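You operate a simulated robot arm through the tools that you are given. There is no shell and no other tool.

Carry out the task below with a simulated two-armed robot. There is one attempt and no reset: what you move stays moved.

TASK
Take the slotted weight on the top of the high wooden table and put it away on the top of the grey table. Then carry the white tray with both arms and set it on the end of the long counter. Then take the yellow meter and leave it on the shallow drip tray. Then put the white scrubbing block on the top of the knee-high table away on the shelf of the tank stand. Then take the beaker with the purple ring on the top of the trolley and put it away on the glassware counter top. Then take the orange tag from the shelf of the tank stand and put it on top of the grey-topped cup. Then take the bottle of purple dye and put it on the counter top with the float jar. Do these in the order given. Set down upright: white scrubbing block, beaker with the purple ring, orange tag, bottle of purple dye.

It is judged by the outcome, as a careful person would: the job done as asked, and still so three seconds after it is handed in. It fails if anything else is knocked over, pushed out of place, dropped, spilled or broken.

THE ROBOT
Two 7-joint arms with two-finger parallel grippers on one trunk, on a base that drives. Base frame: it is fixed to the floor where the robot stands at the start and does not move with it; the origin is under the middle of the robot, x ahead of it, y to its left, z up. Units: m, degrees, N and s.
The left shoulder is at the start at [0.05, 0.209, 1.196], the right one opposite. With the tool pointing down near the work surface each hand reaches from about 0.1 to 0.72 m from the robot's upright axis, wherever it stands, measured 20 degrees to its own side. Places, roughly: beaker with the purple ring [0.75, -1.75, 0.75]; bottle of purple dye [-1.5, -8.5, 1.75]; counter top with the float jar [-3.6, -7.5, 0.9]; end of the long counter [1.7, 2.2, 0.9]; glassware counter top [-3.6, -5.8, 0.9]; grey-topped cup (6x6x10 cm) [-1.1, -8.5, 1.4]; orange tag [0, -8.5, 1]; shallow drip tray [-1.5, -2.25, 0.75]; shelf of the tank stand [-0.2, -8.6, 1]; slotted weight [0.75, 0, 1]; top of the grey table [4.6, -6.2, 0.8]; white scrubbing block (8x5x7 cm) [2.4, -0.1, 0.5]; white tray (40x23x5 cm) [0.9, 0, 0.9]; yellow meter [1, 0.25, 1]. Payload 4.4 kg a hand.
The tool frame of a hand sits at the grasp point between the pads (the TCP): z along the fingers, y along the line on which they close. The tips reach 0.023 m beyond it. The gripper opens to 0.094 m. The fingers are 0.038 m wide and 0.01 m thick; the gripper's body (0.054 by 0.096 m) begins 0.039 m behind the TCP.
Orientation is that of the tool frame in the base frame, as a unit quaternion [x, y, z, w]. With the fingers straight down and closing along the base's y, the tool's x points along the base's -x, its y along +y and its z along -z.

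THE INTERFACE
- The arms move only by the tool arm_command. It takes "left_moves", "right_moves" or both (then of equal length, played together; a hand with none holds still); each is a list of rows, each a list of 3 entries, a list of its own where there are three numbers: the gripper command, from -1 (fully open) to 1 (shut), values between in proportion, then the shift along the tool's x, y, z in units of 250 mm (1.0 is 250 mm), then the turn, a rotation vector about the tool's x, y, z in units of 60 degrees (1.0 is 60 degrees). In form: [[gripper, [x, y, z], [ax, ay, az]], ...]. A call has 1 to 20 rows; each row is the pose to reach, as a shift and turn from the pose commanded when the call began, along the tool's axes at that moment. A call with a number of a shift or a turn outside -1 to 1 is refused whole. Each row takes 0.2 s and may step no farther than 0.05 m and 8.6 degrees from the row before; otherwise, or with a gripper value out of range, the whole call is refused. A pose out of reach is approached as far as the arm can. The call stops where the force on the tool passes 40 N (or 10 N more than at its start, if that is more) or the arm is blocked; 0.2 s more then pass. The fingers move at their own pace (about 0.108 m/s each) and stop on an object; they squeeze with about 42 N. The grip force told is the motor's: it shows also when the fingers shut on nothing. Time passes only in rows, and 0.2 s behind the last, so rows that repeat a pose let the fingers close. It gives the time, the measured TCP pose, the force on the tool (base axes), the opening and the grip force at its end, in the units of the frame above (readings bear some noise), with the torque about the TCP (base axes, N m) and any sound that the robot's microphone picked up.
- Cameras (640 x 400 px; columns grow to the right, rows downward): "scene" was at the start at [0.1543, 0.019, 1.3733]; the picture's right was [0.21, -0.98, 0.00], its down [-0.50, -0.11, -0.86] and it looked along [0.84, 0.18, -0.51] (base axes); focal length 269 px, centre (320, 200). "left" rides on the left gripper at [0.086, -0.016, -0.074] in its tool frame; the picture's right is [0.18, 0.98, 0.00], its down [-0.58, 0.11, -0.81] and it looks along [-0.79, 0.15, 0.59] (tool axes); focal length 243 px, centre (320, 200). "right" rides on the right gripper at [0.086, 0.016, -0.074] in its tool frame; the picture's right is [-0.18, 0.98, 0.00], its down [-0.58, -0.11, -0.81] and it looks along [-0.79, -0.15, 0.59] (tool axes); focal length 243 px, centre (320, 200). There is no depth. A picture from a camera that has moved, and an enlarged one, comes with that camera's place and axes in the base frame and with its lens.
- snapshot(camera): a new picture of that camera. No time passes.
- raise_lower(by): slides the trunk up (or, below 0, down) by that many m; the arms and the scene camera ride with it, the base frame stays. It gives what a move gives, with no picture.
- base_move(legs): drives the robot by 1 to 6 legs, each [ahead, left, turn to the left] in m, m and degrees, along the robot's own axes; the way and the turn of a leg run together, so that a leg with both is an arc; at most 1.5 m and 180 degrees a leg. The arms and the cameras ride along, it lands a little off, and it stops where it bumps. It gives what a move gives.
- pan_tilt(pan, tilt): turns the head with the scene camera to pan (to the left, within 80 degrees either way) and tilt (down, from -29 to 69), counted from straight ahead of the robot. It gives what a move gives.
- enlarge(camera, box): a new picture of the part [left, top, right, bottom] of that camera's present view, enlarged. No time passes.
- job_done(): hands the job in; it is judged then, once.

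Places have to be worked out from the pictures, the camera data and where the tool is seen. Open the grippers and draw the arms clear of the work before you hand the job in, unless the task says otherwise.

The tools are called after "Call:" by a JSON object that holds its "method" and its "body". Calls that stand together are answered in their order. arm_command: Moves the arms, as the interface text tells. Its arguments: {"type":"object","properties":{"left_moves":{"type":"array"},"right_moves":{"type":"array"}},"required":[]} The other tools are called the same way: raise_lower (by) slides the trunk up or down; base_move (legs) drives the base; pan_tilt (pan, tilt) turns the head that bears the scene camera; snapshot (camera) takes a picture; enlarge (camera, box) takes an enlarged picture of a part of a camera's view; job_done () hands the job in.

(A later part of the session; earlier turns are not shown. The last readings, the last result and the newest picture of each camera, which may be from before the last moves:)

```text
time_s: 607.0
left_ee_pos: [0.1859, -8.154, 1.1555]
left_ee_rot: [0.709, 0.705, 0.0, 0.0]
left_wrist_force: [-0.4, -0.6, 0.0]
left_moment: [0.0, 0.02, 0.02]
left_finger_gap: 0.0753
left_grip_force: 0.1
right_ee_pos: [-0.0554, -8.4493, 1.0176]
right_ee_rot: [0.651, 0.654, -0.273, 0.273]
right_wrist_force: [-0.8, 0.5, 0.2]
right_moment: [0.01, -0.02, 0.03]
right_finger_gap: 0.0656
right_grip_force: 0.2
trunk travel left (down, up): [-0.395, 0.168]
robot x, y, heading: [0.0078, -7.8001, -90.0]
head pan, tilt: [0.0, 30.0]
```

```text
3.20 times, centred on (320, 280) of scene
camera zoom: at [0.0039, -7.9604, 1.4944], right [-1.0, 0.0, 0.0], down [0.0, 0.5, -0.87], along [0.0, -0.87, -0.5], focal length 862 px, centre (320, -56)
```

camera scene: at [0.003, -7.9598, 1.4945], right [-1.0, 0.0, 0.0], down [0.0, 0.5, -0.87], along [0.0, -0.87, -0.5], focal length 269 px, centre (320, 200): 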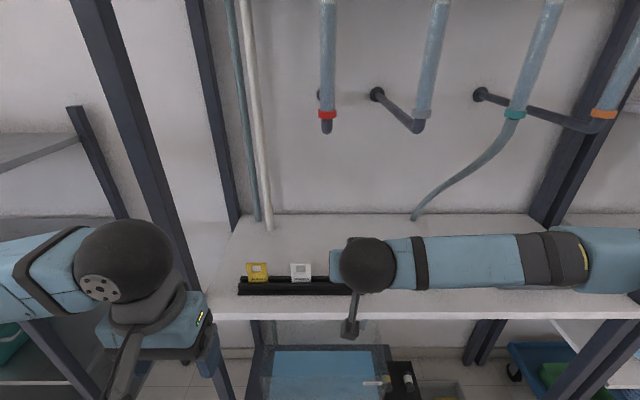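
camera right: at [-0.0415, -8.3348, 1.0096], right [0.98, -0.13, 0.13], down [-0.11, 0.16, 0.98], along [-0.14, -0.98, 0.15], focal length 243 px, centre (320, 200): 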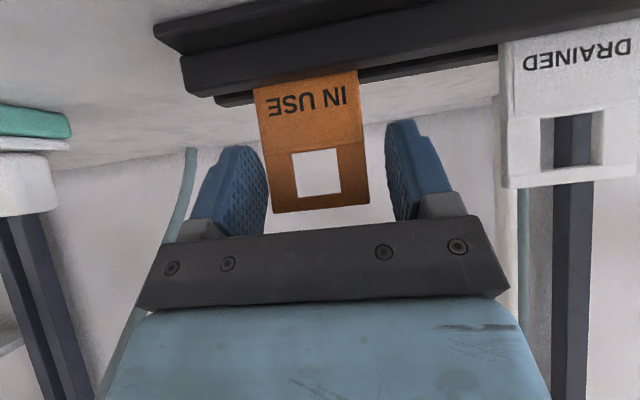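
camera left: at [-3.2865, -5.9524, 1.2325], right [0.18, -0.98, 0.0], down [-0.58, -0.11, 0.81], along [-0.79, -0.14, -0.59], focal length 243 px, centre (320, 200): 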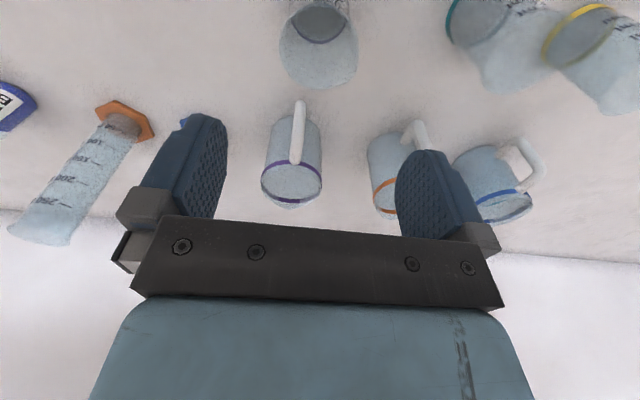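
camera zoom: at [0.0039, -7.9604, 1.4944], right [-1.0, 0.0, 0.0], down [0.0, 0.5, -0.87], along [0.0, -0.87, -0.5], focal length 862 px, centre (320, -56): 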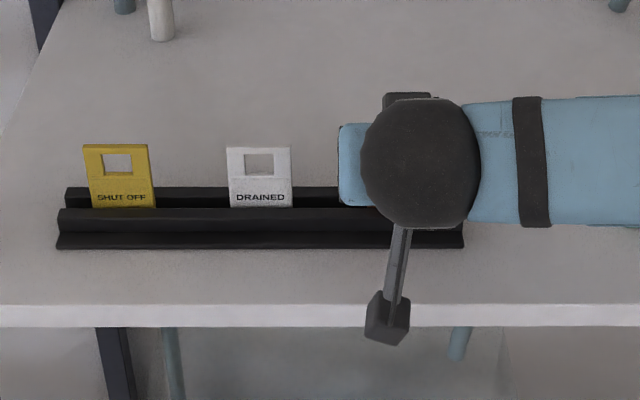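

The tag is centred between the fingers. I close.

Call:
{"method": "arm_command", "body": {"right_moves": [[0.2, [0, 0, 0], [0, 0, 0]], [1, [0, 0, 0], [0, 0, 0]], [1, [0, 0, 0], [0, 0, 0]], [1, [0, 0, 0], [0, 0, 0]]]}}

Call:
{"method": "snapshot", "body": {"camera": "right"}}

```text
time_s: 608.0
left_ee_pos: [0.1864, -8.1546, 1.1565]
left_ee_rot: [0.708, 0.706, -0.001, -0.001]
left_wrist_force: [0.3, -0.6, 0.3]
left_moment: [0.01, -0.01, 0.02]
left_finger_gap: 0.075
left_grip_force: 0.2
right_ee_pos: [-0.0574, -8.4486, 1.0185]
right_ee_rot: [0.651, 0.654, -0.273, 0.273]
right_wrist_force: [0.3, -0.7, 0.6]
right_moment: [0.01, 0.0, 0.01]
right_finger_gap: 0.0489
right_grip_force: 42.9
trunk travel left (down, up): [-0.395, 0.168]
robot x, y, heading: [0.0047, -7.8004, -90.0]
head pan, tilt: [0.0, 30.0]
```

```text
taken
camera right: at [-0.0415, -8.3348, 1.0098], right [0.98, -0.13, 0.13], down [-0.11, 0.16, 0.98], along [-0.14, -0.98, 0.15], focal length 243 px, centre (320, 200)
```

right: 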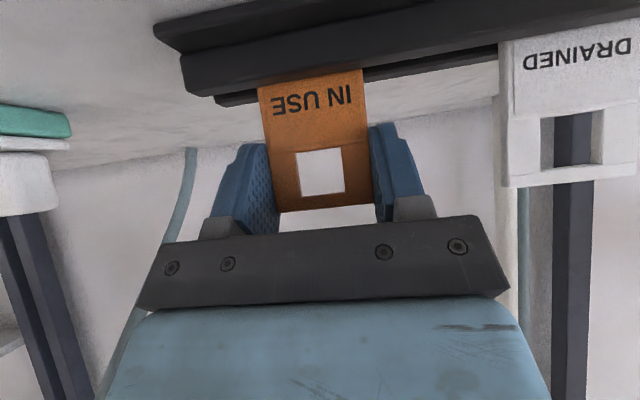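

Tag gripped at 48.9 mm. I lift it straight up out of the rail.

Call:
{"method": "arm_command", "body": {"right_moves": [[1, [-0.028, 0, -0.028], [0, 0, 0]], [1, [-0.071, 0, -0.07], [0, 0, 0]], [1, [-0.128, 0, -0.126], [0, 0, 0]], [1, [-0.185, 0, -0.182], [0, 0, 0]], [1, [-0.242, 0, -0.238], [0, 0, 0]], [1, [-0.242, 0, -0.238], [0, 0, 0]]]}}

Call:
{"method": "snapshot", "body": {"camera": "right"}}

Call:
{"method": "snapshot", "body": {"camera": "scene"}}

```text
time_s: 609.4
left_ee_pos: [0.185, -8.1554, 1.1571]
left_ee_rot: [0.708, 0.706, -0.001, -0.001]
left_wrist_force: [-0.2, 0.5, 0.8]
left_moment: [0.01, 0.05, 0.0]
left_finger_gap: 0.0751
left_grip_force: 0.0
right_ee_pos: [-0.0571, -8.4489, 1.1028]
right_ee_rot: [0.651, 0.654, -0.273, 0.273]
right_wrist_force: [-0.3, 0.9, -0.2]
right_moment: [-0.01, 0.0, 0.0]
right_finger_gap: 0.0491
right_grip_force: 41.6
trunk travel left (down, up): [-0.395, 0.168]
robot x, y, heading: [0.0072, -7.8024, -90.1]
head pan, tilt: [0.0, 30.0]
```

```text
taken
camera right: at [-0.042, -8.3346, 1.0946], right [0.98, -0.13, 0.13], down [-0.11, 0.16, 0.98], along [-0.14, -0.98, 0.15], focal length 243 px, centre (320, 200)
```

right: 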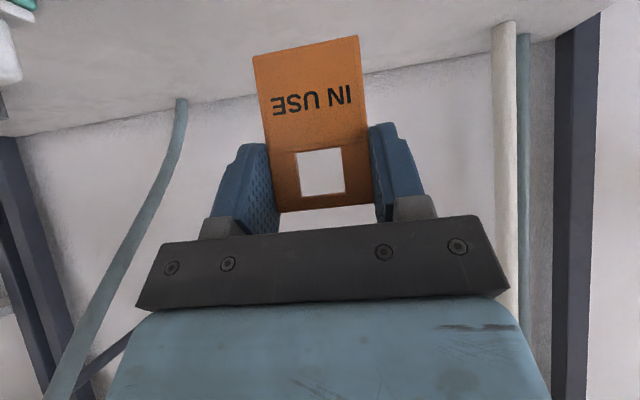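

```text
taken
camera scene: at [0.0038, -7.9607, 1.4944], right [-1.0, 0.0, 0.0], down [0.0, 0.5, -0.87], along [0.0, -0.87, -0.5], focal length 269 px, centre (320, 200)
```

scene: 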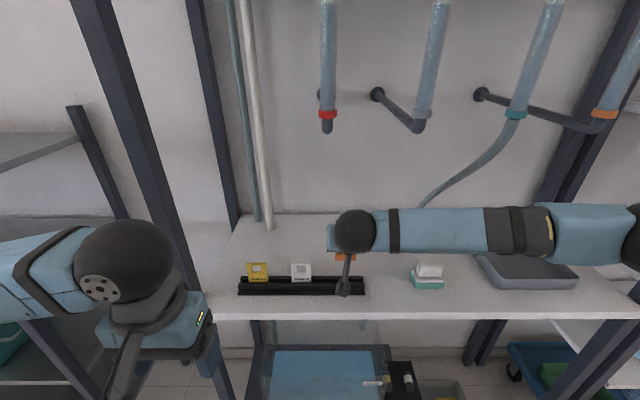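

The tag is free (about 49 × 74 mm, bottom 0.06 m below the TCP). I draw the hand straight back out of the stand.

Call:
{"method": "arm_command", "body": {"right_moves": [[1, [0.112, 0, -0.114], [0, 0, 0]], [1, [0.225, 0, -0.228], [0, 0, 0]], [1, [0.337, 0, -0.341], [0, 0, 0]], [1, [0.45, 0, -0.455], [0, 0, 0]], [1, [0.562, 0, -0.569], [0, 0, 0]], [1, [0.562, 0, -0.569], [0, 0, 0]]]}}

Call:
{"method": "snapshot", "body": {"camera": "scene"}}

```text
time_s: 610.8
left_ee_pos: [0.1856, -8.1546, 1.1565]
left_ee_rot: [0.708, 0.706, 0.0, 0.001]
left_wrist_force: [-0.1, 0.3, 0.2]
left_moment: [0.01, 0.02, 0.0]
left_finger_gap: 0.0754
left_grip_force: 0.1
right_ee_pos: [-0.0584, -8.2484, 1.1043]
right_ee_rot: [0.651, 0.654, -0.272, 0.273]
right_wrist_force: [0.6, 0.9, -0.6]
right_moment: [-0.01, -0.01, -0.02]
right_finger_gap: 0.0488
right_grip_force: 42.1
trunk travel left (down, up): [-0.395, 0.168]
robot x, y, heading: [0.0079, -7.8002, -90.0]
head pan, tilt: [0.0, 30.0]
```

```text
taken
camera scene: at [0.0036, -7.9609, 1.4944], right [-1.0, 0.0, 0.0], down [0.0, 0.5, -0.87], along [0.0, -0.87, -0.5], focal length 269 px, centre (320, 200)
```

scene: 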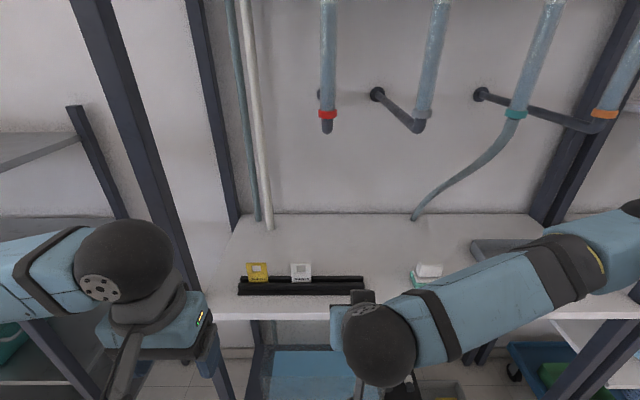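

I back off 0.3 m, strafe right about 1 m to face the rack, and raise the trunk.

Call:
{"method": "base_move", "body": {"legs": [[-0.3, 0, 0], [0, -1.0, 0]]}}

Call:
{"method": "raise_lower", "body": {"by": 0.165}}

Call:
{"method": "pan_tilt", "body": {"pan": 0, "tilt": 10}}

Call:
{"method": "snapshot", "body": {"camera": "scene"}}

Call:
{"method": "snapshot", "body": {"camera": "right"}}

```text
time_s: 621.5
left_ee_pos: [-0.7985, -7.8523, 1.1556]
left_ee_rot: [0.707, 0.707, 0.0, -0.001]
left_wrist_force: [0.9, -0.1, 0.5]
left_moment: [-0.03, -0.02, -0.03]
left_finger_gap: 0.0753
left_grip_force: 0.1
right_ee_pos: [-1.042, -7.9474, 1.1044]
right_ee_rot: [0.65, 0.654, -0.273, 0.274]
right_wrist_force: [0.2, -0.2, 0.2]
right_moment: [-0.01, 0.0, 0.02]
right_finger_gap: 0.049
right_grip_force: 41.6
trunk travel left (down, up): [-0.395, 0.168]
robot x, y, heading: [-0.9799, -7.5044, -90.0]
head pan, tilt: [0.0, 30.0]
```

```text
time_s: 623.4
left_ee_pos: [-0.7981, -7.8526, 1.3209]
left_ee_rot: [0.707, 0.707, -0.001, 0.0]
left_wrist_force: [0.3, -0.7, 0.6]
left_moment: [0.03, 0.01, 0.0]
left_finger_gap: 0.0752
left_grip_force: 0.1
right_ee_pos: [-1.0411, -7.9484, 1.2692]
right_ee_rot: [0.65, 0.655, -0.272, 0.273]
right_wrist_force: [-0.2, -0.6, 0.7]
right_moment: [-0.03, 0.0, -0.02]
right_finger_gap: 0.0488
right_grip_force: 41.8
trunk travel left (down, up): [-0.56, 0.003]
robot x, y, heading: [-0.9791, -7.502, -89.9]
head pan, tilt: [0.0, 30.0]
```

```text
time_s: 624.2
left_ee_pos: [-0.7987, -7.8523, 1.322]
left_ee_rot: [0.707, 0.707, 0.0, 0.0]
left_wrist_force: [1.1, 0.5, -0.2]
left_moment: [-0.06, -0.01, 0.0]
left_finger_gap: 0.0754
left_grip_force: 0.1
right_ee_pos: [-1.0416, -7.9478, 1.2689]
right_ee_rot: [0.651, 0.654, -0.273, 0.273]
right_wrist_force: [-0.4, -0.4, -1.0]
right_moment: [0.0, -0.02, 0.01]
right_finger_gap: 0.0487
right_grip_force: 41.6
trunk travel left (down, up): [-0.56, 0.003]
robot x, y, heading: [-0.98, -7.5007, -90.1]
head pan, tilt: [0.0, 10.0]
```

```text
taken
camera scene: at [-0.981, -7.6618, 1.6917], right [-1.0, 0.0, 0.0], down [0.0, 0.17, -0.98], along [0.0, -0.98, -0.17], focal length 269 px, centre (320, 200)
```

scene: 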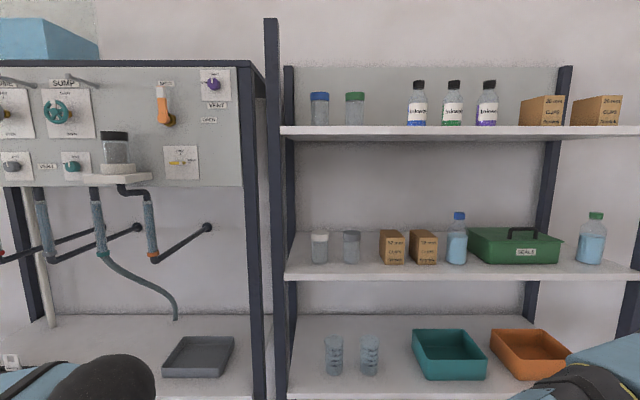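

```text
taken
camera right: at [-1.0263, -7.834, 1.2601], right [0.98, -0.12, 0.13], down [-0.11, 0.16, 0.98], along [-0.14, -0.98, 0.15], focal length 243 px, centre (320, 200)
```

right: 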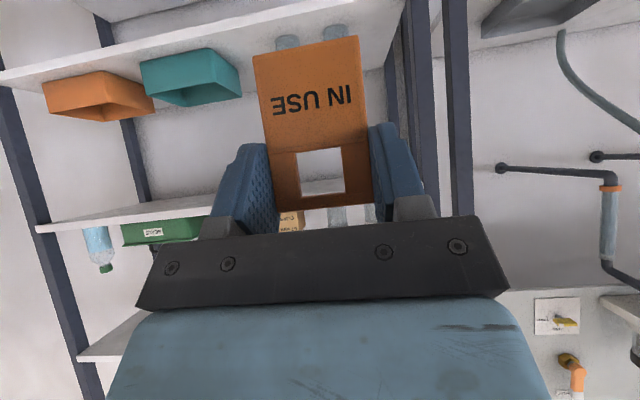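

I see the rack: the two cups at mid-height and the three dye bottles on the top shelf. I enlarge both.

Call:
{"method": "enlarge", "body": {"camera": "scene", "box": [280, 210, 460, 290]}}

Call:
{"method": "enlarge", "body": {"camera": "scene", "box": [290, 60, 540, 150]}}

```text
3.56 times, centred on (370, 250) of scene
camera zoom: at [-0.981, -7.6618, 1.6917], right [-1.0, 0.0, 0.0], down [0.0, 0.17, -0.98], along [0.0, -0.98, -0.17], focal length 958 px, centre (142, 22)
```

zoom: 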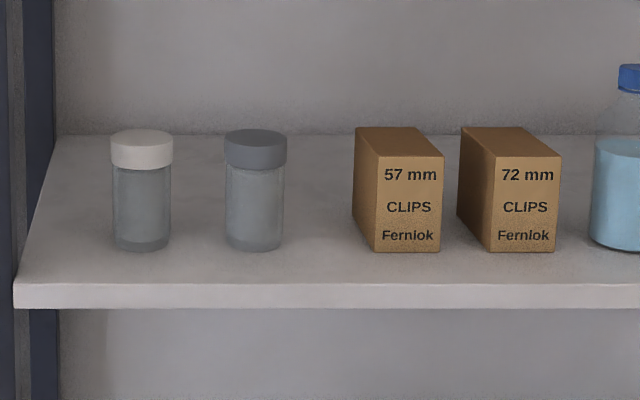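

```text
2.56 times, centred on (415, 105) of scene
camera zoom: at [-0.981, -7.6618, 1.6917], right [-1.0, 0.0, 0.0], down [0.0, 0.17, -0.98], along [0.0, -0.98, -0.17], focal length 690 px, centre (77, 443)
```

zoom: 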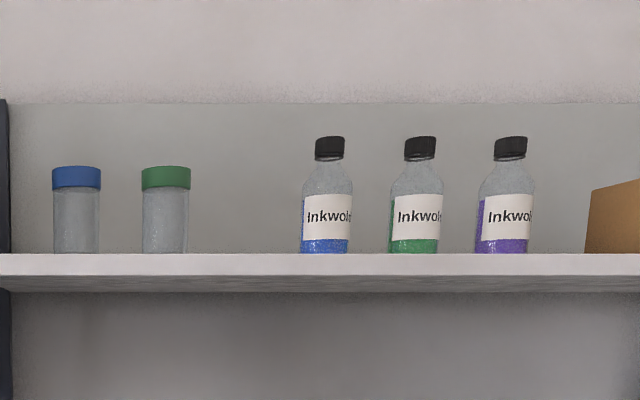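

The cup has a flat grey lid, so the tag must stand on its lower edge; I need to know the tag's tilt precisely. I enlarge the wrist view of the held tag.

Call:
{"method": "enlarge", "body": {"camera": "right", "box": [230, 20, 400, 126]}}

Call:
{"method": "enlarge", "body": {"camera": "right", "box": [230, 120, 400, 226]}}

```text
3.76 times, centred on (315, 73) of right
camera zoom: at [-1.0263, -7.834, 1.2601], right [0.98, -0.12, 0.13], down [-0.11, 0.16, 0.98], along [-0.14, -0.98, 0.15], focal length 913 px, centre (339, 678)
```

zoom: 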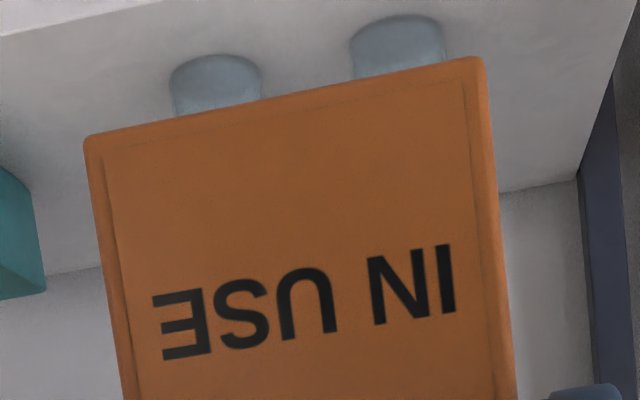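

```text
3.76 times, centred on (315, 173) of right
camera zoom: at [-1.0263, -7.834, 1.2601], right [0.98, -0.12, 0.13], down [-0.11, 0.16, 0.98], along [-0.14, -0.98, 0.15], focal length 913 px, centre (339, 302)
```

zoom: 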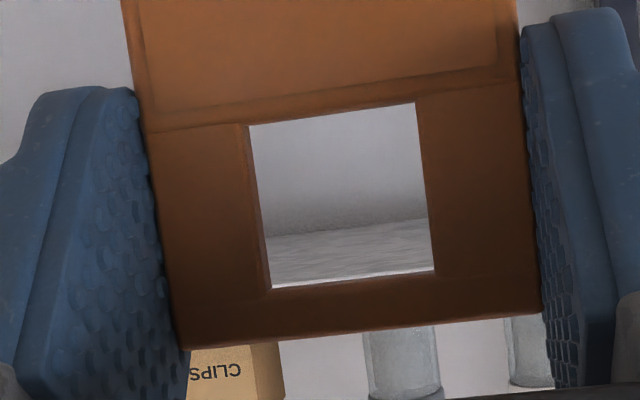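

From the enlarged corners I compute the tag is vertical to within ~0.5°, with its bottom 0.062 m below and 4 mm beyond the TCP. The grey lid's centre is about [-1.083, -8.484, 1.44]. I drive 0.34 m closer.

Call:
{"method": "base_move", "body": {"legs": [[0.34, 0, 0.1]]}}

Call:
{"method": "snapshot", "body": {"camera": "scene"}}

Call:
{"method": "enlarge", "body": {"camera": "scene", "box": [260, 220, 420, 320]}}

```text
time_s: 626.4
left_ee_pos: [-0.7973, -8.1894, 1.3217]
left_ee_rot: [0.707, 0.707, -0.001, 0.0]
left_wrist_force: [0.6, -0.6, 0.1]
left_moment: [-0.04, -0.02, 0.02]
left_finger_gap: 0.0752
left_grip_force: 0.1
right_ee_pos: [-1.0396, -8.285, 1.2696]
right_ee_rot: [0.65, 0.655, -0.272, 0.274]
right_wrist_force: [-0.6, -0.5, -0.2]
right_moment: [0.02, 0.01, 0.0]
right_finger_gap: 0.049
right_grip_force: 42.2
trunk travel left (down, up): [-0.56, 0.003]
robot x, y, heading: [-0.9814, -7.8351, -90.0]
head pan, tilt: [0.0, 10.0]
```

```text
taken
camera scene: at [-0.9805, -7.9981, 1.692], right [-1.0, 0.0, 0.0], down [0.0, 0.17, -0.98], along [0.0, -0.98, -0.17], focal length 269 px, centre (320, 200)
```

scene: 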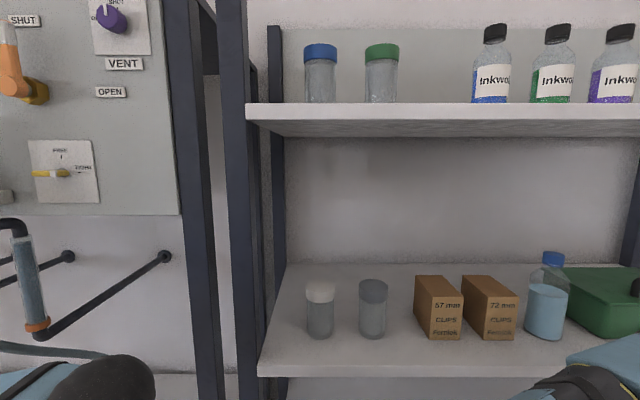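

```text
4.00 times, centred on (340, 270) of scene
camera zoom: at [-0.9805, -7.9981, 1.692], right [-1.0, 0.0, 0.0], down [0.0, 0.17, -0.98], along [0.0, -0.98, -0.17], focal length 1078 px, centre (240, -80)
```

zoom: 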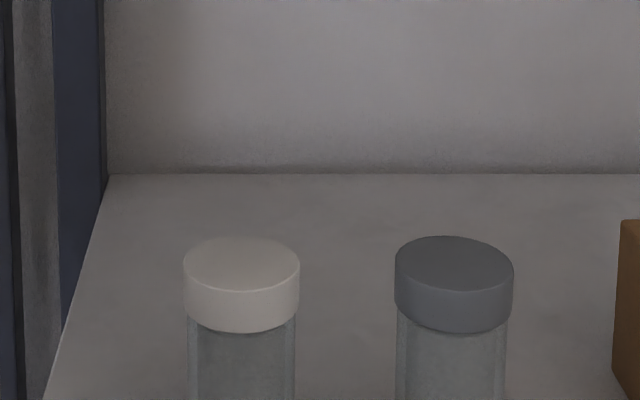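

Triangulating both views, the lid centre is about [-1.081, -8.47, 1.444]. I raise the hand in front of the rack to z≈1.56, keeping its pitch.

Call:
{"method": "arm_command", "body": {"right_moves": [[1, [-0.132, -0.024, -0.102], [0, 0, 0]], [1, [-0.264, -0.047, -0.204], [0, 0, 0]], [1, [-0.396, -0.071, -0.306], [0, 0, 0]], [1, [-0.527, -0.095, -0.407], [0, 0, 0]], [1, [-0.659, -0.119, -0.509], [0, 0, 0]], [1, [-0.791, -0.142, -0.611], [0, 0, 0]], [1, [-0.923, -0.166, -0.713], [0, 0, 0]], [1, [-0.923, -0.166, -0.713], [0, 0, 0]]]}}

Call:
{"method": "snapshot", "body": {"camera": "right"}}

Call:
{"method": "snapshot", "body": {"camera": "scene"}}

```text
time_s: 628.2
left_ee_pos: [-0.7985, -8.1897, 1.3217]
left_ee_rot: [0.707, 0.707, -0.001, 0.0]
left_wrist_force: [0.5, 0.5, -0.8]
left_moment: [0.0, 0.0, 0.01]
left_finger_gap: 0.0755
left_grip_force: 0.1
right_ee_pos: [-1.082, -8.3222, 1.5573]
right_ee_rot: [0.65, 0.656, -0.271, 0.272]
right_wrist_force: [0.6, -0.6, -0.7]
right_moment: [0.0, 0.02, 0.01]
right_finger_gap: 0.0489
right_grip_force: 41.9
trunk travel left (down, up): [-0.56, 0.003]
robot x, y, heading: [-0.9798, -7.8409, -90.2]
head pan, tilt: [0.0, 10.0]
```

```text
taken
camera right: at [-1.0663, -8.2082, 1.5495], right [0.98, -0.12, 0.13], down [-0.11, 0.16, 0.98], along [-0.14, -0.98, 0.15], focal length 243 px, centre (320, 200)
```

right: 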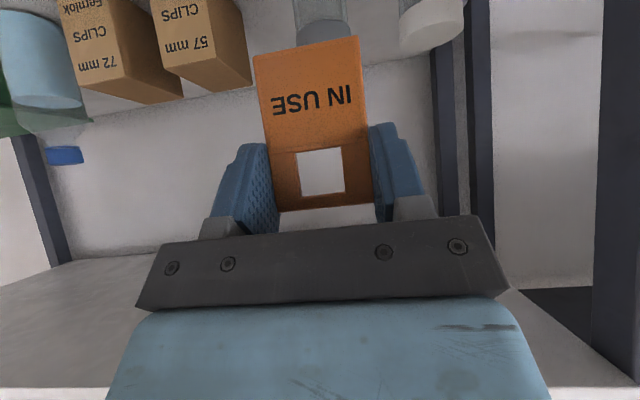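

```text
taken
camera scene: at [-0.9805, -7.9998, 1.6917], right [-1.0, 0.0, 0.0], down [0.0, 0.17, -0.98], along [0.0, -0.98, -0.17], focal length 269 px, centre (320, 200)
```

scene: 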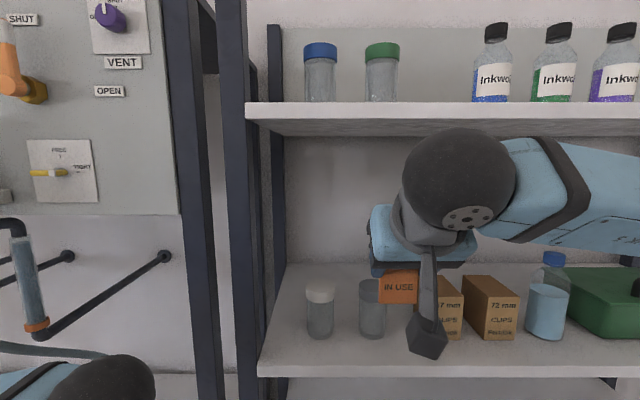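

Consistent: the lid is at about [-1.081, -8.472, 1.444]. I bring the tag in over it, 3 cm above the lid.

Call:
{"method": "arm_command", "body": {"right_moves": [[1, [0.016, 0, 0.016], [0, 0, 0]], [1, [-0.07, 0, 0.13], [0, 0, 0]], [1, [-0.165, 0, 0.25], [0, 0, 0]], [1, [-0.26, -0.001, 0.37], [0, 0, 0]], [1, [-0.344, -0.002, 0.475], [0, 0, 0]], [1, [-0.344, -0.002, 0.475], [0, 0, 0]]]}}

Call:
{"method": "snapshot", "body": {"camera": "scene"}}

Call:
{"method": "snapshot", "body": {"camera": "right"}}

Call:
{"method": "enlarge", "body": {"camera": "scene", "box": [280, 180, 480, 350]}}

```text
time_s: 629.6
left_ee_pos: [-0.7977, -8.1896, 1.3215]
left_ee_rot: [0.707, 0.707, -0.001, 0.0]
left_wrist_force: [0.8, 1.2, 0.5]
left_moment: [0.01, -0.01, 0.0]
left_finger_gap: 0.0754
left_grip_force: 0.1
right_ee_pos: [-1.0811, -8.4657, 1.5364]
right_ee_rot: [0.649, 0.655, -0.273, 0.274]
right_wrist_force: [-0.3, -0.4, 0.1]
right_moment: [0.0, 0.0, 0.03]
right_finger_gap: 0.0488
right_grip_force: 42.3
trunk travel left (down, up): [-0.56, 0.003]
robot x, y, heading: [-0.9795, -7.838, -89.9]
head pan, tilt: [0.0, 10.0]
```

```text
taken
camera scene: at [-0.9806, -7.9989, 1.6918], right [-1.0, 0.0, 0.0], down [0.0, 0.17, -0.98], along [0.0, -0.98, -0.17], focal length 269 px, centre (320, 200)
```

scene: 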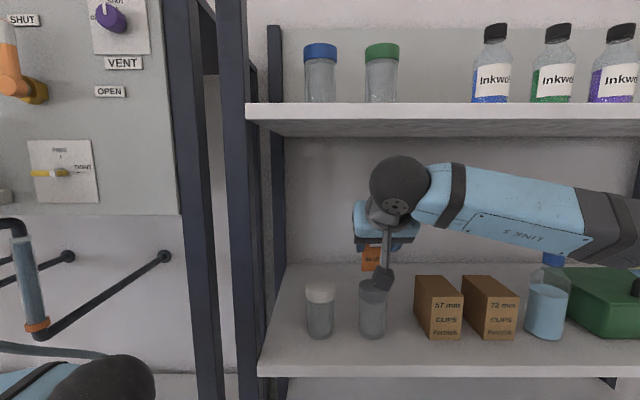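

```text
taken
camera right: at [-1.0661, -8.3522, 1.528], right [0.98, -0.12, 0.13], down [-0.11, 0.17, 0.98], along [-0.14, -0.98, 0.15], focal length 243 px, centre (320, 200)
```

right: 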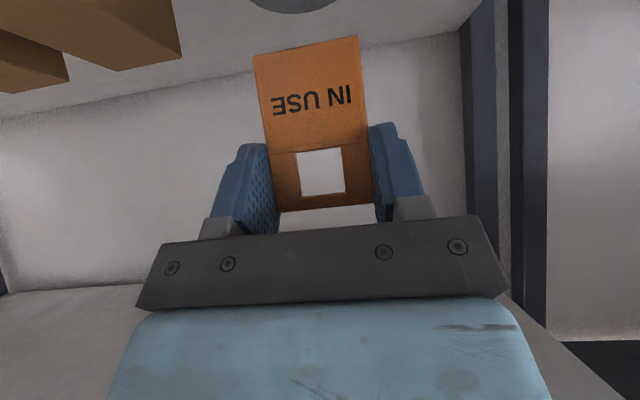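

```text
2.35 times, centred on (380, 265) of scene
camera zoom: at [-0.9806, -7.9989, 1.6918], right [-1.0, 0.0, 0.0], down [0.0, 0.17, -0.98], along [0.0, -0.98, -0.17], focal length 634 px, centre (179, 47)
```

zoom: 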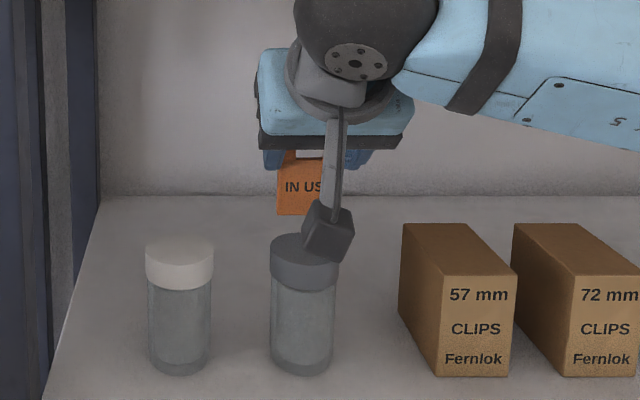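

The tag hangs centred over the lid. I lower 2 cm, then 1–2 mm at a time until it touches.

Call:
{"method": "arm_command", "body": {"right_moves": [[1, [0.02, 0, 0.02], [0, 0, 0]], [1, [0.04, 0, 0.0395], [0, 0, 0]], [1, [0.057, 0, 0.056], [0, 0, 0]], [1, [0.057, 0, 0.056], [0, 0, 0]]]}}

Call:
{"method": "arm_command", "body": {"right_moves": [[1, [0.0057, 0, 0.0056], [0, 0, 0]], [1, [0.0114, 0, 0.0112], [0, 0, 0]], [1, [0.0114, 0, 0.0112], [0, 0, 0]]]}}

Call:
{"method": "enlarge", "body": {"camera": "scene", "box": [320, 220, 440, 320]}}

Call:
{"method": "snapshot", "body": {"camera": "right"}}

```text
time_s: 630.6
left_ee_pos: [-0.7986, -8.1909, 1.321]
left_ee_rot: [0.708, 0.707, -0.001, -0.001]
left_wrist_force: [-0.7, 0.7, -0.7]
left_moment: [0.0, -0.02, -0.01]
left_finger_gap: 0.0752
left_grip_force: 0.0
right_ee_pos: [-1.0804, -8.4668, 1.5168]
right_ee_rot: [0.65, 0.655, -0.273, 0.273]
right_wrist_force: [-0.4, -0.6, -0.2]
right_moment: [0.0, 0.02, -0.01]
right_finger_gap: 0.0485
right_grip_force: 42.3
trunk travel left (down, up): [-0.56, 0.003]
robot x, y, heading: [-0.9809, -7.841, -90.0]
head pan, tilt: [0.0, 10.0]
```

```text
time_s: 631.4
left_ee_pos: [-0.7986, -8.1897, 1.3213]
left_ee_rot: [0.707, 0.707, -0.002, 0.0]
left_wrist_force: [-1.0, 0.5, 0.2]
left_moment: [0.02, 0.02, 0.0]
left_finger_gap: 0.075
left_grip_force: 0.1
right_ee_pos: [-1.0801, -8.4659, 1.513]
right_ee_rot: [0.65, 0.655, -0.273, 0.273]
right_wrist_force: [-0.5, 0.3, -0.5]
right_moment: [-0.01, 0.02, -0.01]
right_finger_gap: 0.0487
right_grip_force: 42.1
trunk travel left (down, up): [-0.56, 0.003]
robot x, y, heading: [-0.9771, -7.8399, -89.9]
head pan, tilt: [0.0, 10.0]
```

```text
4.00 times, centred on (380, 270) of scene
camera zoom: at [-0.9804, -7.9994, 1.6918], right [-1.0, 0.0, 0.0], down [0.0, 0.17, -0.98], along [0.0, -0.98, -0.17], focal length 1078 px, centre (80, -80)
```

zoom: 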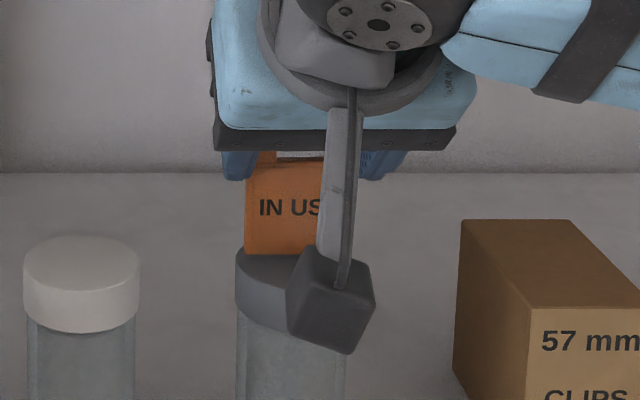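

```text
taken
camera right: at [-1.0658, -8.3525, 1.5035], right [0.98, -0.12, 0.13], down [-0.11, 0.16, 0.98], along [-0.14, -0.98, 0.15], focal length 243 px, centre (320, 200)
```

right: 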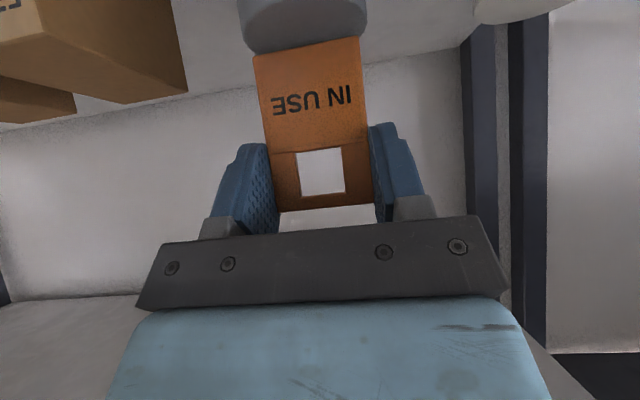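

Just above the lid now. I go on in 1–1.5 mm steps to contact.

Call:
{"method": "arm_command", "body": {"right_moves": [[1, [0.0043, 0, 0.0042], [0, 0, 0]], [1, [0.0086, 0, 0.0084], [0, 0, 0]], [1, [0.0086, 0, 0.0084], [0, 0, 0]]]}}

Call:
{"method": "arm_command", "body": {"right_moves": [[1, [0.0043, 0, 0.0042], [0, 0, 0]], [1, [0.0086, 0, 0.0084], [0, 0, 0]], [1, [0.0086, 0, 0.0084], [0, 0, 0]]]}}

Call:
{"method": "arm_command", "body": {"right_moves": [[1, [0.0043, 0, 0.0042], [0, 0, 0]], [1, [0.0043, 0, 0.0042], [0, 0, 0]]]}}

```text
time_s: 632.2
left_ee_pos: [-0.7972, -8.1901, 1.3222]
left_ee_rot: [0.707, 0.707, -0.002, 0.0]
left_wrist_force: [1.2, 0.1, 0.6]
left_moment: [0.01, -0.02, 0.01]
left_finger_gap: 0.0752
left_grip_force: 0.0
right_ee_pos: [-1.0811, -8.4658, 1.5093]
right_ee_rot: [0.65, 0.654, -0.273, 0.273]
right_wrist_force: [0.2, 0.3, 3.0]
right_moment: [-0.02, 0.0, -0.01]
right_finger_gap: 0.0491
right_grip_force: 41.5
trunk travel left (down, up): [-0.56, 0.003]
robot x, y, heading: [-0.9814, -7.8392, -90.0]
head pan, tilt: [0.0, 10.0]
```

```text
time_s: 633.0
left_ee_pos: [-0.7977, -8.1875, 1.3225]
left_ee_rot: [0.707, 0.707, -0.002, -0.001]
left_wrist_force: [0.3, 0.2, 0.0]
left_moment: [0.03, 0.01, -0.02]
left_finger_gap: 0.0754
left_grip_force: 0.0
right_ee_pos: [-1.0804, -8.4642, 1.509]
right_ee_rot: [0.65, 0.654, -0.273, 0.275]
right_wrist_force: [0.0, -5.9, 22.6]
right_moment: [-0.51, 0.08, -0.02]
right_finger_gap: 0.0491
right_grip_force: 41.7
trunk travel left (down, up): [-0.56, 0.003]
robot x, y, heading: [-0.9789, -7.8417, -89.8]
head pan, tilt: [0.0, 10.0]
```

```text
time_s: 633.6
left_ee_pos: [-0.7972, -8.1877, 1.3222]
left_ee_rot: [0.707, 0.707, -0.002, -0.001]
left_wrist_force: [0.1, 1.2, 0.3]
left_moment: [-0.04, 0.02, -0.01]
left_finger_gap: 0.0752
left_grip_force: 0.0
right_ee_pos: [-1.0799, -8.4637, 1.5087]
right_ee_rot: [0.65, 0.654, -0.274, 0.275]
right_wrist_force: [-1.6, -8.2, 36.5]
right_moment: [-0.75, 0.07, 0.01]
right_finger_gap: 0.0489
right_grip_force: 42.2
trunk travel left (down, up): [-0.56, 0.003]
robot x, y, heading: [-0.9776, -7.8387, -90.0]
head pan, tilt: [0.0, 10.0]
```

Firm contact at z≈1.509. I ease up ~3.5 mm of command to take off the press, then check.

Call:
{"method": "arm_command", "body": {"right_moves": [[1, [-0.005, 0, -0.0049], [0, 0, 0]], [1, [-0.0095, 0, -0.0093], [0, 0, 0]], [1, [-0.0095, 0, -0.0093], [0, 0, 0]]]}}

Call:
{"method": "enlarge", "body": {"camera": "right", "box": [230, 0, 400, 106]}}

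Call:
{"method": "enlarge", "body": {"camera": "right", "box": [230, 120, 400, 226]}}

Call:
{"method": "enlarge", "body": {"camera": "scene", "box": [320, 220, 440, 320]}}

```text
time_s: 634.4
left_ee_pos: [-0.7974, -8.1887, 1.3222]
left_ee_rot: [0.707, 0.707, -0.003, -0.001]
left_wrist_force: [-0.7, 0.0, 1.0]
left_moment: [-0.02, 0.02, 0.0]
left_finger_gap: 0.0751
left_grip_force: 0.0
right_ee_pos: [-1.0803, -8.4634, 1.5077]
right_ee_rot: [0.649, 0.656, -0.272, 0.274]
right_wrist_force: [-0.4, -1.9, 21.2]
right_moment: [-0.25, -0.04, 0.01]
right_finger_gap: 0.0488
right_grip_force: 41.4
trunk travel left (down, up): [-0.56, 0.003]
robot x, y, heading: [-0.9816, -7.8402, -89.9]
head pan, tilt: [0.0, 10.0]
```

```text
3.76 times, centred on (315, 53) of right
camera zoom: at [-1.0652, -8.3497, 1.4995], right [0.98, -0.12, 0.13], down [-0.11, 0.16, 0.98], along [-0.14, -0.98, 0.15], focal length 913 px, centre (339, 753)
```

zoom: 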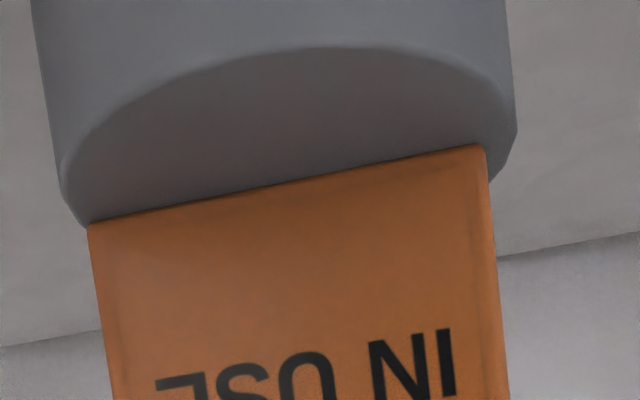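

```text
3.76 times, centred on (315, 173) of right
camera zoom: at [-1.0652, -8.3497, 1.4995], right [0.98, -0.12, 0.13], down [-0.11, 0.16, 0.98], along [-0.14, -0.98, 0.15], focal length 913 px, centre (339, 302)
```

zoom: 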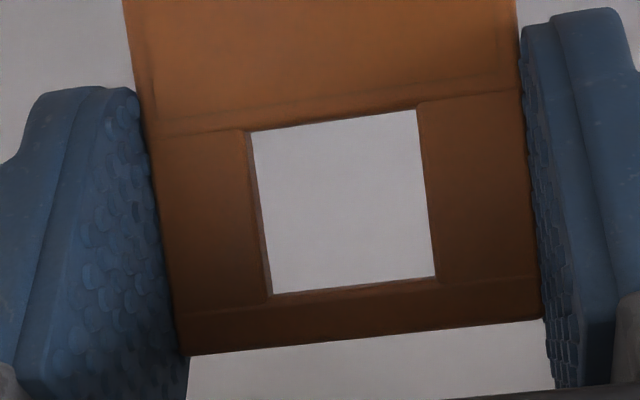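

```text
4.00 times, centred on (380, 270) of scene
camera zoom: at [-0.9798, -7.9971, 1.6919], right [-1.0, 0.0, 0.0], down [0.0, 0.17, -0.99], along [0.0, -0.99, -0.17], focal length 1078 px, centre (80, -80)
```

zoom: 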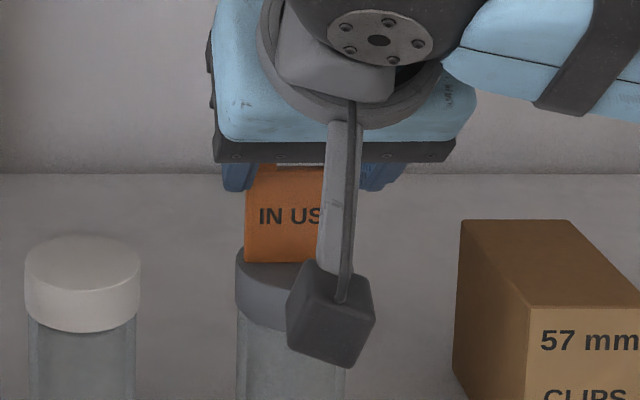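

The tag's lower edge sits flush across the middle of the lid and it is vertical within ~0.6°. Still 21 N of press; I ease 1.5 mm more.

Call:
{"method": "arm_command", "body": {"right_moves": [[1, [-0.0043, 0, -0.0042], [0, 0, 0]], [1, [-0.0043, 0, -0.0042], [0, 0, 0]]]}}

```text
time_s: 635.0
left_ee_pos: [-0.7977, -8.1887, 1.3214]
left_ee_rot: [0.707, 0.707, -0.002, 0.0]
left_wrist_force: [0.6, -0.5, 0.0]
left_moment: [0.0, 0.01, 0.0]
left_finger_gap: 0.0753
left_grip_force: 0.1
right_ee_pos: [-1.0806, -8.4643, 1.5081]
right_ee_rot: [0.65, 0.656, -0.272, 0.272]
right_wrist_force: [0.9, 1.6, 6.1]
right_moment: [0.06, -0.15, 0.03]
right_finger_gap: 0.0488
right_grip_force: 42.1
trunk travel left (down, up): [-0.56, 0.003]
robot x, y, heading: [-0.9789, -7.8386, -90.2]
head pan, tilt: [0.0, 10.0]
```

Light contact (6 N). I open just a little (2 mm per side) and look.

Call:
{"method": "arm_command", "body": {"right_moves": [[-0.06, [0, 0, 0], [0, 0, 0]], [-0.13, [0, 0, 0], [0, 0, 0]], [-0.13, [0, 0, 0], [0, 0, 0]]]}}

Call:
{"method": "snapshot", "body": {"camera": "right"}}

Call:
{"method": "enlarge", "body": {"camera": "scene", "box": [320, 220, 440, 320]}}

```text
time_s: 635.8
left_ee_pos: [-0.7976, -8.1898, 1.3211]
left_ee_rot: [0.707, 0.707, -0.001, -0.001]
left_wrist_force: [-0.3, -0.2, -0.3]
left_moment: [-0.01, 0.0, -0.01]
left_finger_gap: 0.075
left_grip_force: 0.0
right_ee_pos: [-1.0812, -8.4659, 1.509]
right_ee_rot: [0.65, 0.655, -0.272, 0.273]
right_wrist_force: [0.1, -0.1, -0.3]
right_moment: [-0.01, 0.03, 0.01]
right_finger_gap: 0.0533
right_grip_force: 0.1
trunk travel left (down, up): [-0.56, 0.003]
robot x, y, heading: [-0.9767, -7.8392, -89.5]
head pan, tilt: [0.0, 10.0]
```

```text
taken
camera right: at [-1.066, -8.3522, 1.5006], right [0.98, -0.12, 0.13], down [-0.11, 0.16, 0.98], along [-0.14, -0.98, 0.15], focal length 243 px, centre (320, 200)
```

right: 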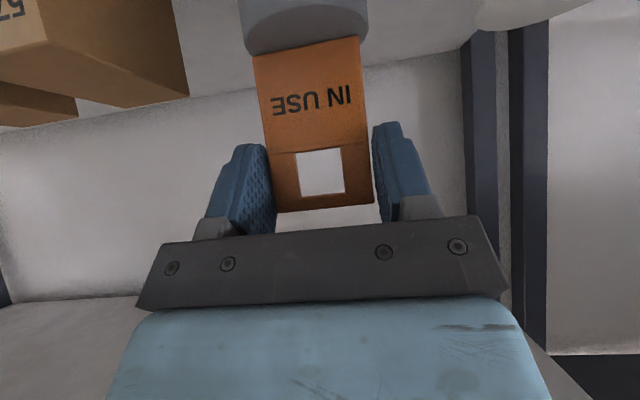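

```text
4.00 times, centred on (380, 270) of scene
camera zoom: at [-0.9805, -7.9997, 1.6917], right [-1.0, 0.0, 0.0], down [0.0, 0.17, -0.98], along [0.0, -0.98, -0.17], focal length 1078 px, centre (80, -80)
```

zoom: 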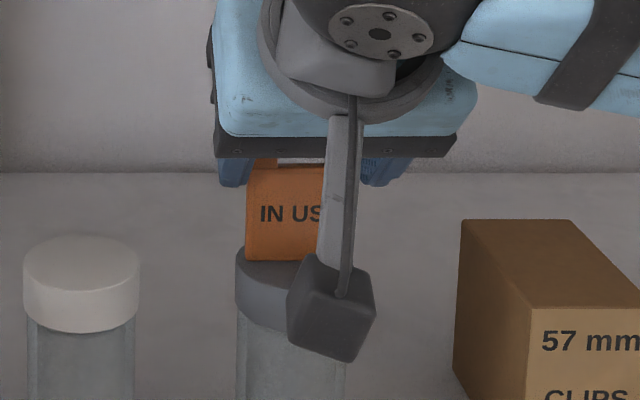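

The tag stands on its own. I open wider and withdraw slowly back along the 45° line.

Call:
{"method": "arm_command", "body": {"right_moves": [[-0.25, [0, 0, 0], [0, 0, 0]], [-0.4, [0, 0, 0], [0, 0, 0]], [-0.4, [0, 0, -0.02], [0, 0, 0]], [-0.4, [0, 0, -0.06], [0, 0, 0]], [-0.4, [0, 0, -0.12], [0, 0, 0]], [-0.4, [0, 0, -0.2], [0, 0, 0]], [-0.4, [0, 0, -0.3], [0, 0, 0]], [-0.4, [0, 0, -0.4], [0, 0, 0]]]}}

Call:
{"method": "snapshot", "body": {"camera": "right"}}

Call:
{"method": "snapshot", "body": {"camera": "scene"}}

```text
time_s: 637.6
left_ee_pos: [-0.7976, -8.1889, 1.3214]
left_ee_rot: [0.707, 0.707, -0.002, 0.0]
left_wrist_force: [-0.2, -0.1, 0.0]
left_moment: [-0.02, 0.02, 0.01]
left_finger_gap: 0.0753
left_grip_force: 0.2
right_ee_pos: [-1.0813, -8.3952, 1.5806]
right_ee_rot: [0.65, 0.655, -0.272, 0.274]
right_wrist_force: [0.5, 0.6, -0.4]
right_moment: [0.01, -0.02, 0.0]
right_finger_gap: 0.0657
right_grip_force: 0.0
trunk travel left (down, up): [-0.56, 0.003]
robot x, y, heading: [-0.9805, -7.8398, -89.9]
head pan, tilt: [0.0, 10.0]
```

```text
taken
camera right: at [-1.0659, -8.2808, 1.5719], right [0.98, -0.12, 0.13], down [-0.11, 0.16, 0.98], along [-0.14, -0.98, 0.15], focal length 243 px, centre (320, 200)
```

right: 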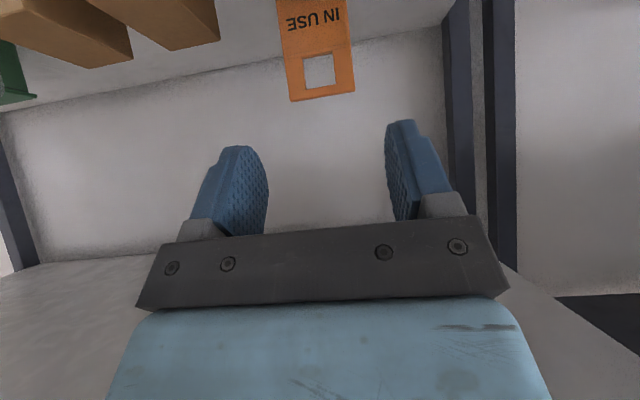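

```text
taken
camera scene: at [-0.9803, -7.9984, 1.6919], right [-1.0, 0.0, 0.0], down [0.0, 0.17, -0.98], along [0.0, -0.98, -0.17], focal length 269 px, centre (320, 200)
```

scene: 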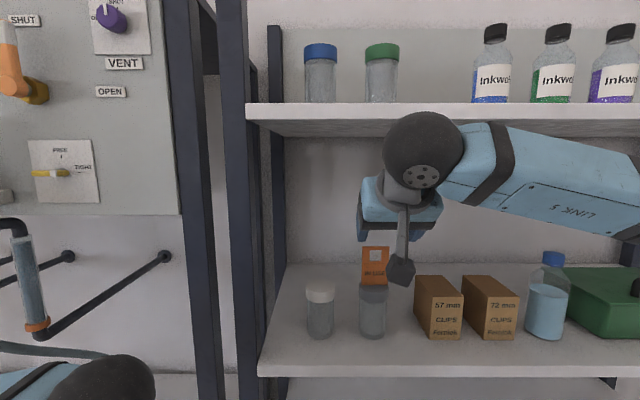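

The tag stands upright on the grey lid. I withdraw the hand straight back, clear of the rack.

Call:
{"method": "arm_command", "body": {"right_moves": [[-0.4, [0.1, 0, -0.102], [0, 0, 0]], [-0.4, [0.2, 0, -0.204], [0, 0, 0]], [-0.4, [0.31, 0, -0.315], [0, 0, 0]], [-0.4, [0.421, 0, -0.427], [0, 0, 0]], [-0.4, [0.421, 0, -0.427], [0, 0, 0]]]}}

Call:
{"method": "enlarge", "body": {"camera": "scene", "box": [290, 230, 450, 350]}}

```text
time_s: 638.8
left_ee_pos: [-0.7983, -8.1898, 1.3218]
left_ee_rot: [0.707, 0.708, -0.001, 0.0]
left_wrist_force: [0.2, -0.6, -0.3]
left_moment: [0.0, 0.02, -0.02]
left_finger_gap: 0.0753
left_grip_force: 0.1
right_ee_pos: [-1.0841, -8.2449, 1.5806]
right_ee_rot: [0.649, 0.656, -0.271, 0.273]
right_wrist_force: [-0.1, -0.1, 0.7]
right_moment: [-0.04, 0.0, -0.01]
right_finger_gap: 0.0655
right_grip_force: 0.1
trunk travel left (down, up): [-0.56, 0.003]
robot x, y, heading: [-0.9771, -7.8391, -90.2]
head pan, tilt: [0.0, 10.0]
```

```text
3.33 times, centred on (370, 290) of scene
camera zoom: at [-0.9807, -8.0, 1.6917], right [-1.0, 0.0, 0.0], down [0.0, 0.17, -0.98], along [0.0, -0.98, -0.17], focal length 898 px, centre (153, -100)
```

zoom: 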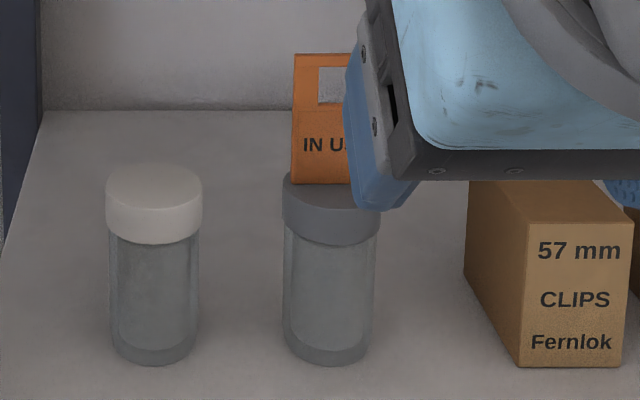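

Tag done. The purple dye bottle is at about x≈-1.456, y≈-8.46 on the top shelf (z≈1.76). I strafe right 0.42 m in front of it.

Call:
{"method": "base_move", "body": {"legs": [[0, -0.42, 0]]}}

Call:
{"method": "pan_tilt", "body": {"pan": 0, "tilt": 0}}

Call:
{"method": "snapshot", "body": {"camera": "scene"}}

Call:
{"method": "pan_tilt", "body": {"pan": 50, "tilt": 20}}

Call:
{"method": "snapshot", "body": {"camera": "scene"}}

```text
time_s: 643.0
left_ee_pos: [-1.2109, -8.19, 1.3208]
left_ee_rot: [0.706, 0.708, -0.001, -0.002]
left_wrist_force: [-0.6, 1.1, -0.3]
left_moment: [0.0, -0.03, -0.02]
left_finger_gap: 0.0754
left_grip_force: 0.0
right_ee_pos: [-1.4954, -8.248, 1.5805]
right_ee_rot: [0.648, 0.656, -0.272, 0.275]
right_wrist_force: [-0.4, -0.5, 0.3]
right_moment: [-0.05, -0.01, -0.02]
right_finger_gap: 0.0658
right_grip_force: 0.0
trunk travel left (down, up): [-0.56, 0.003]
robot x, y, heading: [-1.3901, -7.8456, -89.8]
head pan, tilt: [0.0, 10.0]
```

```text
time_s: 643.7
left_ee_pos: [-1.2094, -8.1905, 1.3227]
left_ee_rot: [0.706, 0.708, -0.002, 0.0]
left_wrist_force: [-0.1, -0.1, 0.3]
left_moment: [-0.01, -0.01, 0.0]
left_finger_gap: 0.0751
left_grip_force: 0.1
right_ee_pos: [-1.4956, -8.2475, 1.5799]
right_ee_rot: [0.648, 0.657, -0.271, 0.274]
right_wrist_force: [0.3, -0.7, 0.5]
right_moment: [0.0, 0.05, 0.0]
right_finger_gap: 0.0657
right_grip_force: 0.0
trunk travel left (down, up): [-0.56, 0.003]
robot x, y, heading: [-1.3882, -7.8422, -89.7]
head pan, tilt: [0.0, 0.0]
```

```text
taken
camera scene: at [-1.394, -7.9977, 1.7077], right [-1.0, 0.0, 0.0], down [0.0, 0.0, -1.0], along [0.0, -1.0, 0.0], focal length 269 px, centre (320, 200)
```

scene: 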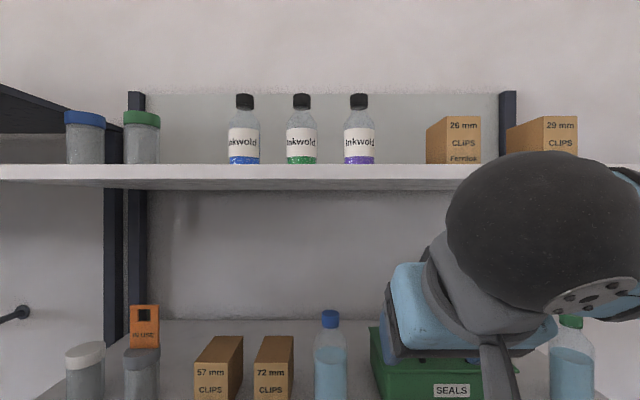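

```text
time_s: 644.9
left_ee_pos: [-1.2097, -8.1908, 1.3221]
left_ee_rot: [0.706, 0.708, -0.001, 0.0]
left_wrist_force: [0.1, 0.3, 0.2]
left_moment: [0.01, -0.01, 0.01]
left_finger_gap: 0.0753
left_grip_force: 0.1
right_ee_pos: [-1.496, -8.2469, 1.5818]
right_ee_rot: [0.649, 0.656, -0.271, 0.274]
right_wrist_force: [0.4, 0.0, 0.3]
right_moment: [-0.02, -0.02, 0.04]
right_finger_gap: 0.0659
right_grip_force: 0.0
trunk travel left (down, up): [-0.56, 0.003]
robot x, y, heading: [-1.3958, -7.8413, -89.6]
head pan, tilt: [50.0, 20.0]
```

```text
taken
camera scene: at [-1.3227, -7.9673, 1.6755], right [-0.64, -0.77, 0.0], down [-0.26, 0.22, -0.94], along [0.72, -0.6, -0.34], focal length 269 px, centre (320, 200)
```

scene: 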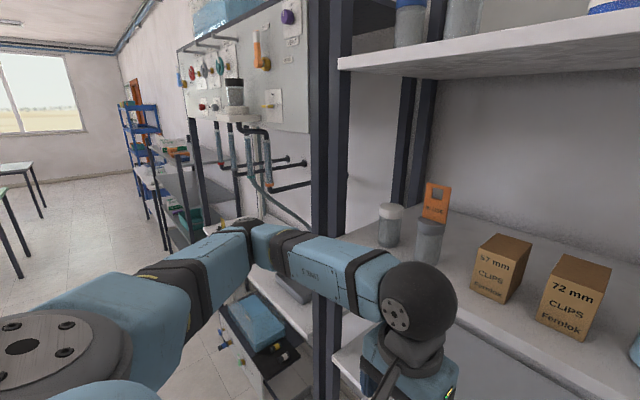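

The scene confirms the tag standing upright on the cup, and places the purple bottle at [-1.461, -8.46], body ≈57 mm wide, shelf top z≈1.761. I move 4 cm closer.

Call:
{"method": "base_move", "body": {"legs": [[0.04, 0, -0.3]]}}

Call:
{"method": "pan_tilt", "body": {"pan": 0, "tilt": 0}}

Call:
{"method": "enlarge", "body": {"camera": "scene", "box": [200, 70, 500, 190]}}

```text
time_s: 645.8
left_ee_pos: [-1.2119, -8.2231, 1.3237]
left_ee_rot: [0.708, 0.706, -0.003, 0.002]
left_wrist_force: [-0.2, 0.5, -0.3]
left_moment: [-0.08, 0.01, -0.02]
left_finger_gap: 0.075
left_grip_force: 0.0
right_ee_pos: [-1.4962, -8.276, 1.5829]
right_ee_rot: [0.649, 0.654, -0.274, 0.276]
right_wrist_force: [-0.3, 0.3, 0.7]
right_moment: [0.01, -0.02, 0.01]
right_finger_gap: 0.0658
right_grip_force: 0.1
trunk travel left (down, up): [-0.56, 0.003]
robot x, y, heading: [-1.394, -7.8759, -90.2]
head pan, tilt: [50.0, 20.0]
```

```text
time_s: 646.9
left_ee_pos: [-1.2117, -8.2293, 1.3231]
left_ee_rot: [0.708, 0.706, -0.001, -0.001]
left_wrist_force: [0.3, 0.7, -0.3]
left_moment: [0.01, -0.03, -0.03]
left_finger_gap: 0.0753
left_grip_force: 0.0
right_ee_pos: [-1.4985, -8.284, 1.5802]
right_ee_rot: [0.65, 0.654, -0.273, 0.274]
right_wrist_force: [0.1, 0.4, 0.9]
right_moment: [0.03, 0.02, -0.01]
right_finger_gap: 0.0656
right_grip_force: 0.0
trunk travel left (down, up): [-0.56, 0.003]
robot x, y, heading: [-1.3901, -7.876, -90.1]
head pan, tilt: [0.0, 0.0]
```

```text
2.13 times, centred on (350, 130) of scene
camera zoom: at [-1.3944, -8.0353, 1.7079], right [-1.0, 0.0, 0.0], down [0.0, 0.0, -1.0], along [0.0, -1.0, 0.0], focal length 575 px, centre (256, 349)
```

zoom: 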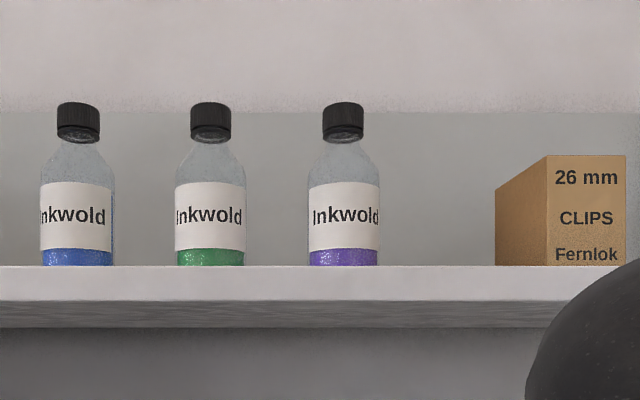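

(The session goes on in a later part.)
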